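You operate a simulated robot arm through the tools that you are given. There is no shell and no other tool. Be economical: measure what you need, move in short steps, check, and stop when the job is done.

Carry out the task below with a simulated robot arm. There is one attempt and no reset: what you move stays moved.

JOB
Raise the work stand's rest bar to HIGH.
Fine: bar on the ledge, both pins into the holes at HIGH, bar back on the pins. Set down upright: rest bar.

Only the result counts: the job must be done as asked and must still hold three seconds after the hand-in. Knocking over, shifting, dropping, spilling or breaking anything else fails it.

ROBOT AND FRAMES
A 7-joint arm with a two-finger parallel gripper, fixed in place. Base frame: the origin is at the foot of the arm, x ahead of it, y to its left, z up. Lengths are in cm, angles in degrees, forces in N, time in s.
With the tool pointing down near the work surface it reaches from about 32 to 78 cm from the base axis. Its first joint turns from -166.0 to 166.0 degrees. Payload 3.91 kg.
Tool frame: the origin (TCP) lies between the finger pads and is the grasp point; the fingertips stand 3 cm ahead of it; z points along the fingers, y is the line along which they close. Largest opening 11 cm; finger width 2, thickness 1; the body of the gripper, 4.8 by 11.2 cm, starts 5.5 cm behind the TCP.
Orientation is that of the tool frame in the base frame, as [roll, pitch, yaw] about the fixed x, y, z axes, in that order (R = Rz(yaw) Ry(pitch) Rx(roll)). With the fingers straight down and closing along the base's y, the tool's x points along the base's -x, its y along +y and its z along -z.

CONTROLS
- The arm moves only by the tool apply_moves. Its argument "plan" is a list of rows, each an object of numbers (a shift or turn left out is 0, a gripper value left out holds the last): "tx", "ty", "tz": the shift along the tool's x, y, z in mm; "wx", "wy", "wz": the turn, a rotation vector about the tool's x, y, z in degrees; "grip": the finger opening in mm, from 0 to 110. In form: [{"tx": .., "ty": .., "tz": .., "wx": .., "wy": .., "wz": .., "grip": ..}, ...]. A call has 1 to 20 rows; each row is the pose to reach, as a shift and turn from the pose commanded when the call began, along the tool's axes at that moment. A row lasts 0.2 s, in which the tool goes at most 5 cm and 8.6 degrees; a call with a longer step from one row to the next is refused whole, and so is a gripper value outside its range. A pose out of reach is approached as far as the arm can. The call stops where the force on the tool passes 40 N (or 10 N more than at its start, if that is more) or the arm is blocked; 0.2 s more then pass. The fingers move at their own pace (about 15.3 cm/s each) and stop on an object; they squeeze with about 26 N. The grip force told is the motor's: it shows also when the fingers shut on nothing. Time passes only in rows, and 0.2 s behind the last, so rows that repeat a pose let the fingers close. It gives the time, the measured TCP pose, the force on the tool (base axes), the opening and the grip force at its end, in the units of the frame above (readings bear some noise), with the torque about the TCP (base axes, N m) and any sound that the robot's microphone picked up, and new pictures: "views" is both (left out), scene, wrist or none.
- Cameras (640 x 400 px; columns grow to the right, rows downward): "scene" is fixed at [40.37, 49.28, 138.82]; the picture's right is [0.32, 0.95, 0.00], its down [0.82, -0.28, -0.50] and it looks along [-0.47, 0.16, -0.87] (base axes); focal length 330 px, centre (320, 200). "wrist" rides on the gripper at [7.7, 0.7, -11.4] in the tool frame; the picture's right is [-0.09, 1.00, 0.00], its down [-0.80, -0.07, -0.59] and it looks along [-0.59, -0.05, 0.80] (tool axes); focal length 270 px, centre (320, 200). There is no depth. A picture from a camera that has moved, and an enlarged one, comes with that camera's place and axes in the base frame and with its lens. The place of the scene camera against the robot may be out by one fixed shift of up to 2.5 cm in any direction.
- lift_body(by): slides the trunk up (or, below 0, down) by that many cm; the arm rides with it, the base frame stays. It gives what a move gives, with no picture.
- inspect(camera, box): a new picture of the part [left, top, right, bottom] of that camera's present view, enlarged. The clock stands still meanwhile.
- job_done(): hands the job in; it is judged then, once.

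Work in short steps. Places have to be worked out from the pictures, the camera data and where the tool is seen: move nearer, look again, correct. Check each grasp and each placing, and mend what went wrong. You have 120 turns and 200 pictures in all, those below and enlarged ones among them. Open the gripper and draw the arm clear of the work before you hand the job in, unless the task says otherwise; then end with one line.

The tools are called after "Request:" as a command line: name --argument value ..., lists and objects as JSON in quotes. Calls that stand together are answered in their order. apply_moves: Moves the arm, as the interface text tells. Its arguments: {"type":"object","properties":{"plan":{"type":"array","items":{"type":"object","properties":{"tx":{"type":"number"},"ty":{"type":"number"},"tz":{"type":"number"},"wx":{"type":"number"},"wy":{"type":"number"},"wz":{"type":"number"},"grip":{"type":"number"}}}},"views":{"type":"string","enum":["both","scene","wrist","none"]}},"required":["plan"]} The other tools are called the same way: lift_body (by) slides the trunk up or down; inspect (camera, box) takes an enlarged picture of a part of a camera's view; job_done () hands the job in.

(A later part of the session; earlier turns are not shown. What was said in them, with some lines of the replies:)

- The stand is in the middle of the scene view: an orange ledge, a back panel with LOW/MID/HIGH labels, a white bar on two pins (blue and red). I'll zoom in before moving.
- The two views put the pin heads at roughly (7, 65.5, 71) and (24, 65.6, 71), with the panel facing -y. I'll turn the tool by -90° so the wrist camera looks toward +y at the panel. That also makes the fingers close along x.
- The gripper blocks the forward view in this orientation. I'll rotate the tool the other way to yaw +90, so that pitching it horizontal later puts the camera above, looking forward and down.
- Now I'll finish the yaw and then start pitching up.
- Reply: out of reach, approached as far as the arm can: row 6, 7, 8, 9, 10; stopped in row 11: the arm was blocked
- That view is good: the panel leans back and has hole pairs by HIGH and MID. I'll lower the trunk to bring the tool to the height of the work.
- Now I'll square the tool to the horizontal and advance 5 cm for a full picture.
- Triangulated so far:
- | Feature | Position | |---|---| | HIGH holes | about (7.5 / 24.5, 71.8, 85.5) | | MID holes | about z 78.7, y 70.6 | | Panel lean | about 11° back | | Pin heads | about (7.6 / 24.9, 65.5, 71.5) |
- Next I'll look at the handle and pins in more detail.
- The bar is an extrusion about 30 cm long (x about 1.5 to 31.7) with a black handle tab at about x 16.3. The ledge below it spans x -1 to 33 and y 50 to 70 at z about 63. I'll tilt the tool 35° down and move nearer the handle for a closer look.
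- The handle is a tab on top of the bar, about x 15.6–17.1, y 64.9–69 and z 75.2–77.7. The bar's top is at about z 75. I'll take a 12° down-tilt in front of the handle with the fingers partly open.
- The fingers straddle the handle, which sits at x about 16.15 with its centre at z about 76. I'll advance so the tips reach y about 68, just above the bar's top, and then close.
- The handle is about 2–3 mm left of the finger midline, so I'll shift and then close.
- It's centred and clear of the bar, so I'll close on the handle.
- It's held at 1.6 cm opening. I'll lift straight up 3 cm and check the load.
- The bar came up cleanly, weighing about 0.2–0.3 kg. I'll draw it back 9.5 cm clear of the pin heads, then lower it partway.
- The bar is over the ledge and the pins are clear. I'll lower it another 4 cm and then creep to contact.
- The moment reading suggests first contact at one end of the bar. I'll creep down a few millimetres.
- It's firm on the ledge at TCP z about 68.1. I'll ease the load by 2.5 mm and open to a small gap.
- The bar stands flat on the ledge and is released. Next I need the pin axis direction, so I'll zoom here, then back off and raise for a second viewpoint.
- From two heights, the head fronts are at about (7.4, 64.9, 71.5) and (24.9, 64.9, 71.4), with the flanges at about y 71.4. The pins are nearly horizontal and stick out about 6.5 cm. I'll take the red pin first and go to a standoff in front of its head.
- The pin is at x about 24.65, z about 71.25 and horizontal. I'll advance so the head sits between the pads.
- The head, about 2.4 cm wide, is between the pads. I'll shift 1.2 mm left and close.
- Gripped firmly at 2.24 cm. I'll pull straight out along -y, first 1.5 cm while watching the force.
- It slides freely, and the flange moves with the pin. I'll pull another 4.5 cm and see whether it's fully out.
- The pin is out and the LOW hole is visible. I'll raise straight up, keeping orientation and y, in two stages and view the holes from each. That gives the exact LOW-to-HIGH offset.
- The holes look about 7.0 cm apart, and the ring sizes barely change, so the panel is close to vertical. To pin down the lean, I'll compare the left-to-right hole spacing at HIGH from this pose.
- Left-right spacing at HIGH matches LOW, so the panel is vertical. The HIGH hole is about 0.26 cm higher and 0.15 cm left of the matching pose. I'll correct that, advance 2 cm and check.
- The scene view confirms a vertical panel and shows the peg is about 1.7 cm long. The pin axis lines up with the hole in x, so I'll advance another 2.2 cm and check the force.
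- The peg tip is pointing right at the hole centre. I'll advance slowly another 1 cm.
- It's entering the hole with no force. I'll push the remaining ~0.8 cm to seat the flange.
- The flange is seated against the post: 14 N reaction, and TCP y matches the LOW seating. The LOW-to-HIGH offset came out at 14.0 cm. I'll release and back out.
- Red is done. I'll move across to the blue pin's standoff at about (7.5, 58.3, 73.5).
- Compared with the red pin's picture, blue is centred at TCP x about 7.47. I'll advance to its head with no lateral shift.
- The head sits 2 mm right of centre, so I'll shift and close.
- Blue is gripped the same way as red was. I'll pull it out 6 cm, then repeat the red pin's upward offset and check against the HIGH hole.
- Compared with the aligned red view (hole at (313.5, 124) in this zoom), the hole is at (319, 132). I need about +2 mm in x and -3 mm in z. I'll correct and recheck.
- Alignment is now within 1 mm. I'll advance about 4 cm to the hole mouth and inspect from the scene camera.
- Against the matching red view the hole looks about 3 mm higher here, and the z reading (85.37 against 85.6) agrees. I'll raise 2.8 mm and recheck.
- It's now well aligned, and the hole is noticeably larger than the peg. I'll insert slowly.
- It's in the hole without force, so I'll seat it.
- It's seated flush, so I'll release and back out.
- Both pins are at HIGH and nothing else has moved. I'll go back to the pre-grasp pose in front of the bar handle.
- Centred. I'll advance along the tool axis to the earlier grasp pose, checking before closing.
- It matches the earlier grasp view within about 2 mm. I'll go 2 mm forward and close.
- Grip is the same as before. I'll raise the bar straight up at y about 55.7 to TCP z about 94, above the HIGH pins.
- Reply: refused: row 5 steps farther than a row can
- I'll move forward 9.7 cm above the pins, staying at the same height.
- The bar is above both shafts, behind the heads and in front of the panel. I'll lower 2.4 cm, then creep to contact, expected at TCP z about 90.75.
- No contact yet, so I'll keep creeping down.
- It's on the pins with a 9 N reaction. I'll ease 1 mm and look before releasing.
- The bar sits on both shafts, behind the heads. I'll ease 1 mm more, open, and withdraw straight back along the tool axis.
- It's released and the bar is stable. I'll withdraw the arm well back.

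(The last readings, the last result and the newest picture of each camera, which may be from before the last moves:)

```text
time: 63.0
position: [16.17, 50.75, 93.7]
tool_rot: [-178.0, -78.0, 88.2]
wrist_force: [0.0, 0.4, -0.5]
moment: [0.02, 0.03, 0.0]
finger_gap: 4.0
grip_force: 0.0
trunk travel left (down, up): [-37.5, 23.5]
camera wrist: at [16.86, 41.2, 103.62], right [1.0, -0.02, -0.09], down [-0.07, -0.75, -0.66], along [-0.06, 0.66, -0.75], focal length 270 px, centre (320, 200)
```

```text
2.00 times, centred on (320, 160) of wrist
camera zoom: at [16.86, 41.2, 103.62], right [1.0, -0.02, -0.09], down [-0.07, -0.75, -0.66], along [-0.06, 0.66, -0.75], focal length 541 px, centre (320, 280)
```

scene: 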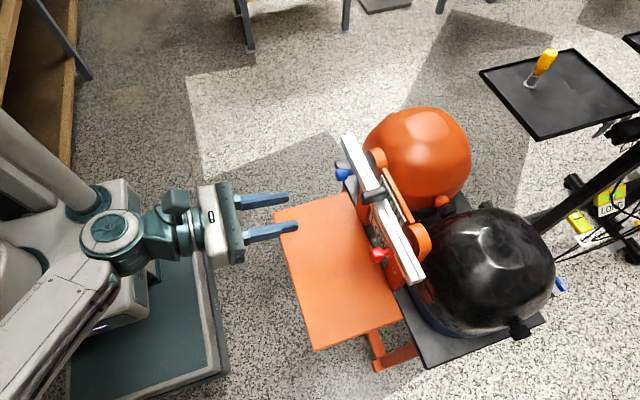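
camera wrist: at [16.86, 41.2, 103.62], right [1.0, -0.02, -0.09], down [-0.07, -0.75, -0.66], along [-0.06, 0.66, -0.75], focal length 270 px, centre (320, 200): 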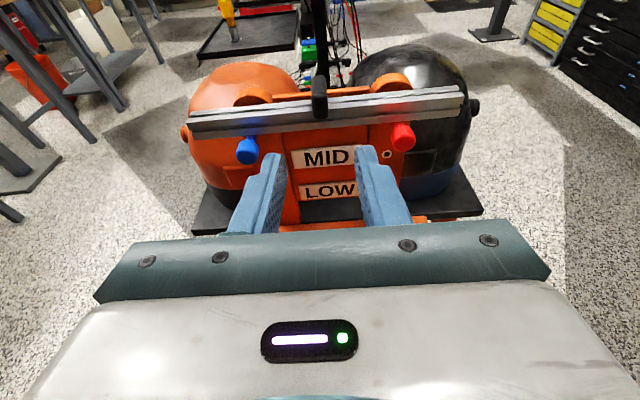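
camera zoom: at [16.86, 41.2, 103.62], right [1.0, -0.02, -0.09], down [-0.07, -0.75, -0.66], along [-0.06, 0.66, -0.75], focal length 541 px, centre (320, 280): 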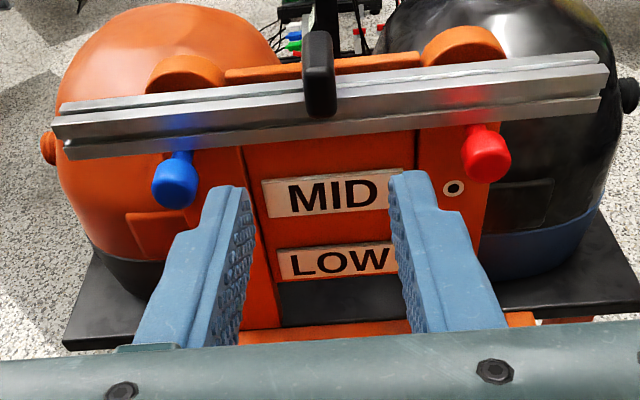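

The bar rests level and upright on both pins at HIGH, and the arm is clear with the gripper open. I'm handing in the job.

Request:
job_done

```text
The job is handed in.
```

The rest bar is now at HIGH: both pins are seated in the HIGH holes, the bar rests upright on them, and the gripper is open with the arm drawn clear.
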